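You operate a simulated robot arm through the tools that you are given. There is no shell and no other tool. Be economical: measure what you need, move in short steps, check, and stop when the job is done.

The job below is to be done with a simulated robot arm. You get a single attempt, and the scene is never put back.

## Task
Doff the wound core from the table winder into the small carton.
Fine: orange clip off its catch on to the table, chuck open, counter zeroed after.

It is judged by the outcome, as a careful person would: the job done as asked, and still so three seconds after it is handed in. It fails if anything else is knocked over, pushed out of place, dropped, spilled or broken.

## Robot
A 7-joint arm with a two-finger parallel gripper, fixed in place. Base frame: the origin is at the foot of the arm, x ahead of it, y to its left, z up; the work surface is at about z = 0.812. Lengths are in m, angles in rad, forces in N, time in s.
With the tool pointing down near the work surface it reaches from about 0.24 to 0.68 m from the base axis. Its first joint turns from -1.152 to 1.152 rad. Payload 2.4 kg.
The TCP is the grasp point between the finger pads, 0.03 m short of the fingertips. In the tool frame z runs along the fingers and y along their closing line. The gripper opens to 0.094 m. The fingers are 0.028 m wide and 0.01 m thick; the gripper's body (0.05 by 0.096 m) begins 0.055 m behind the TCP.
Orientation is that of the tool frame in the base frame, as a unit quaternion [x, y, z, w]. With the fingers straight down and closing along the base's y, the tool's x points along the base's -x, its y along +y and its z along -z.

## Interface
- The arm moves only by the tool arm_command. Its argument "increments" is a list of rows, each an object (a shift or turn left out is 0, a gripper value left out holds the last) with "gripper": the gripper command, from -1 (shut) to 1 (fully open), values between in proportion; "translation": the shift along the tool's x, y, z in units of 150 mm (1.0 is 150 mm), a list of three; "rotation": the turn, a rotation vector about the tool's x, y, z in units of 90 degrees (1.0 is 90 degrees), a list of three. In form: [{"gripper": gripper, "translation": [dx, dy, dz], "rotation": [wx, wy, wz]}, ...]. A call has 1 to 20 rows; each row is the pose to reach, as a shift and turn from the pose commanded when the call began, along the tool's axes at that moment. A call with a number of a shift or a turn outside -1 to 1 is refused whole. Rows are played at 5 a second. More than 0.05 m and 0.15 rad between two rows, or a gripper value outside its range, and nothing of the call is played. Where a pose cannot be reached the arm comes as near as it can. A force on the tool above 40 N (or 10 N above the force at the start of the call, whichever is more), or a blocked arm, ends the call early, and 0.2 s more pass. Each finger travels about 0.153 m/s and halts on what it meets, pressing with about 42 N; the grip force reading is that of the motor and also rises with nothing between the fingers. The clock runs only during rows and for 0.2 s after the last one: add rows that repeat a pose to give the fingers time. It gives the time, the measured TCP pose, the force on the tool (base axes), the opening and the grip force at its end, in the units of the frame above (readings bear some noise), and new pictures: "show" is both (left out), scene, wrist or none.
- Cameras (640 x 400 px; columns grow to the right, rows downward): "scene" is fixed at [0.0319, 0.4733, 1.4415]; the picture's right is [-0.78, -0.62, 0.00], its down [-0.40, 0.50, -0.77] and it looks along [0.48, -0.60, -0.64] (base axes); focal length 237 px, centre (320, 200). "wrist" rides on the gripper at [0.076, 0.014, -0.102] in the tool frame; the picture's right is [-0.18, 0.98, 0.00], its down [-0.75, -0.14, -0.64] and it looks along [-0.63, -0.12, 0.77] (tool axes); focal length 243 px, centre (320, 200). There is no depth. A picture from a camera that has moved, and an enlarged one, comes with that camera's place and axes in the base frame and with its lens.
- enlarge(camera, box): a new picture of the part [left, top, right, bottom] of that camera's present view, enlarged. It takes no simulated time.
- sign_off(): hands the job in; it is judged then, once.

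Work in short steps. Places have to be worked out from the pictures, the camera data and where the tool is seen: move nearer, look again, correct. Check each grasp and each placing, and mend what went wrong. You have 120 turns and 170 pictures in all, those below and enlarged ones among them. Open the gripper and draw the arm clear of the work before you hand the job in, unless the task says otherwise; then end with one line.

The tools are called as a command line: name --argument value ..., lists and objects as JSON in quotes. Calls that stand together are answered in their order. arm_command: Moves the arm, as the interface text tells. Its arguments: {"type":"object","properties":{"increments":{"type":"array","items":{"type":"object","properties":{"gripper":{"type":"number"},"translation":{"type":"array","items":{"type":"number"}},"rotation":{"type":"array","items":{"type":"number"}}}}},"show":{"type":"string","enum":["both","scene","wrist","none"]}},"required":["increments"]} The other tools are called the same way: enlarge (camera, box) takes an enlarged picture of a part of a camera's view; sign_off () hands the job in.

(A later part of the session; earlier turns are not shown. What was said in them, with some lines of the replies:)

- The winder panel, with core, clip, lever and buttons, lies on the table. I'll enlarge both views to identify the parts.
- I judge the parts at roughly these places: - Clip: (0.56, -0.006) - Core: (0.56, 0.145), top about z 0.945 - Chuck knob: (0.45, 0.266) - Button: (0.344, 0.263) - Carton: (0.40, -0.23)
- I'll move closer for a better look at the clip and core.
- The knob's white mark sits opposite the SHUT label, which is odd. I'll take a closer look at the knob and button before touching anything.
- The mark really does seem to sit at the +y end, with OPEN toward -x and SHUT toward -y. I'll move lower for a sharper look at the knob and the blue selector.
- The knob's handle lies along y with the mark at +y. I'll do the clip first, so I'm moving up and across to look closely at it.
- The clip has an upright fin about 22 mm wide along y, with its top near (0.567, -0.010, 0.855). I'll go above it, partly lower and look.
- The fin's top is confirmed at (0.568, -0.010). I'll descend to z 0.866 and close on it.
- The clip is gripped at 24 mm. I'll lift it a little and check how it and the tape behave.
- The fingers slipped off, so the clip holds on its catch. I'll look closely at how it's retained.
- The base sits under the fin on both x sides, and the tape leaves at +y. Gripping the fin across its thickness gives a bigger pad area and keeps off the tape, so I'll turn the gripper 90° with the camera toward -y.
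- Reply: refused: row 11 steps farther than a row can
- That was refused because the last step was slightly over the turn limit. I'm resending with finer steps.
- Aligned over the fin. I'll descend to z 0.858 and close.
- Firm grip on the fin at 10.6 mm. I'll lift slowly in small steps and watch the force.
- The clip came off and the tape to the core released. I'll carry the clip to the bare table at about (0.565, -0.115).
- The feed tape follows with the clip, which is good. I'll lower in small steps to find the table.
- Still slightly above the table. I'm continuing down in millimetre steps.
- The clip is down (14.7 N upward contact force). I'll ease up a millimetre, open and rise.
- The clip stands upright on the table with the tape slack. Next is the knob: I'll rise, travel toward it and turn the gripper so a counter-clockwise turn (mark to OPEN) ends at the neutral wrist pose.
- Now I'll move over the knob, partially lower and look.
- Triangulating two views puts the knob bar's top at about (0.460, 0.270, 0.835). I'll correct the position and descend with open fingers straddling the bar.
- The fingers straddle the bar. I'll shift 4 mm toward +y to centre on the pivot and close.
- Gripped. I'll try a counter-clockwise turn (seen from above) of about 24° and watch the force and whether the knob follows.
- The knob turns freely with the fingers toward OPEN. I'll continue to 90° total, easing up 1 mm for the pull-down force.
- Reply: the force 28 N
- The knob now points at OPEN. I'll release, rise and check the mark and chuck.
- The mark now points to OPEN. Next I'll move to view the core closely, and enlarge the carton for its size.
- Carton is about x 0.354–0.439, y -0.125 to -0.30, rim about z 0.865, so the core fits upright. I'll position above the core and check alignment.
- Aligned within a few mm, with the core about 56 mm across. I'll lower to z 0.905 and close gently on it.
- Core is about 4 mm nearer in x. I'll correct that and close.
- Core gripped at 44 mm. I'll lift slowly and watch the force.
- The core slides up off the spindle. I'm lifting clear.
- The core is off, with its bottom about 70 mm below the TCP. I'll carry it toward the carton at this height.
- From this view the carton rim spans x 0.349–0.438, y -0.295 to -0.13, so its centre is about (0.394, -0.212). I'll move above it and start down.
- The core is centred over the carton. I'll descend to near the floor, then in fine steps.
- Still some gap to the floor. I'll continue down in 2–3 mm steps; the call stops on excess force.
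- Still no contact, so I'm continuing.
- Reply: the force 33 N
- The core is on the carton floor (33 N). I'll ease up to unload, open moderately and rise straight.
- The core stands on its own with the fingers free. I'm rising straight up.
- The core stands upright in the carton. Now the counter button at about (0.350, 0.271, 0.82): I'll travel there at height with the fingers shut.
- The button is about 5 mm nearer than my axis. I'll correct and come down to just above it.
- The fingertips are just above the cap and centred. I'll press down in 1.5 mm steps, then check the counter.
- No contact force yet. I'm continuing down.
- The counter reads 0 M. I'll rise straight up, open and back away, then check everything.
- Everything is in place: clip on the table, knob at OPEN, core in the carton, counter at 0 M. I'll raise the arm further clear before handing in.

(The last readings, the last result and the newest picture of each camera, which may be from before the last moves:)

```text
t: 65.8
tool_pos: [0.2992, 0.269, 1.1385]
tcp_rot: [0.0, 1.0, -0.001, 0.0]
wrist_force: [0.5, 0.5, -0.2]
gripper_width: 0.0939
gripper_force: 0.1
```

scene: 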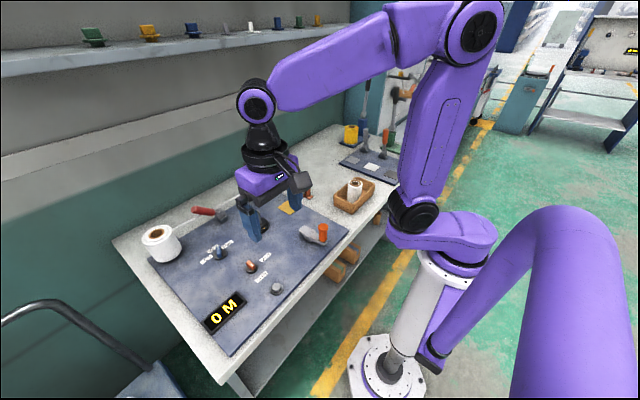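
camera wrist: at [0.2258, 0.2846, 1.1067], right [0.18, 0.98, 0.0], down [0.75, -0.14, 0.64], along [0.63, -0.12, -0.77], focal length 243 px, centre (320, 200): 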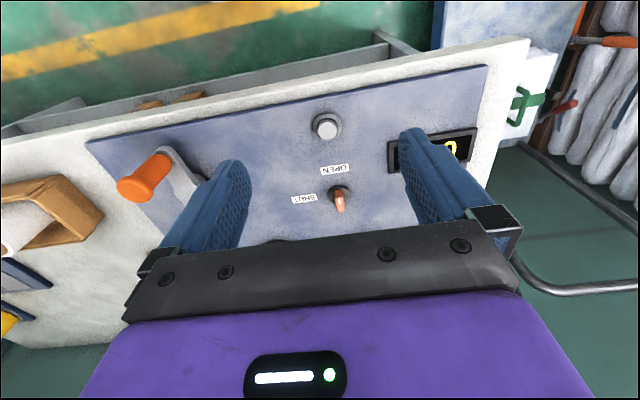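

The arm is clear with the gripper open, so I'm handing in.

sign_off

```text
The job is handed in.
```

The wound core is standing upright in the small carton, the orange clip is off its catch and on the table, the chuck knob is at OPEN, and the counter was zeroed last and reads 0 M.
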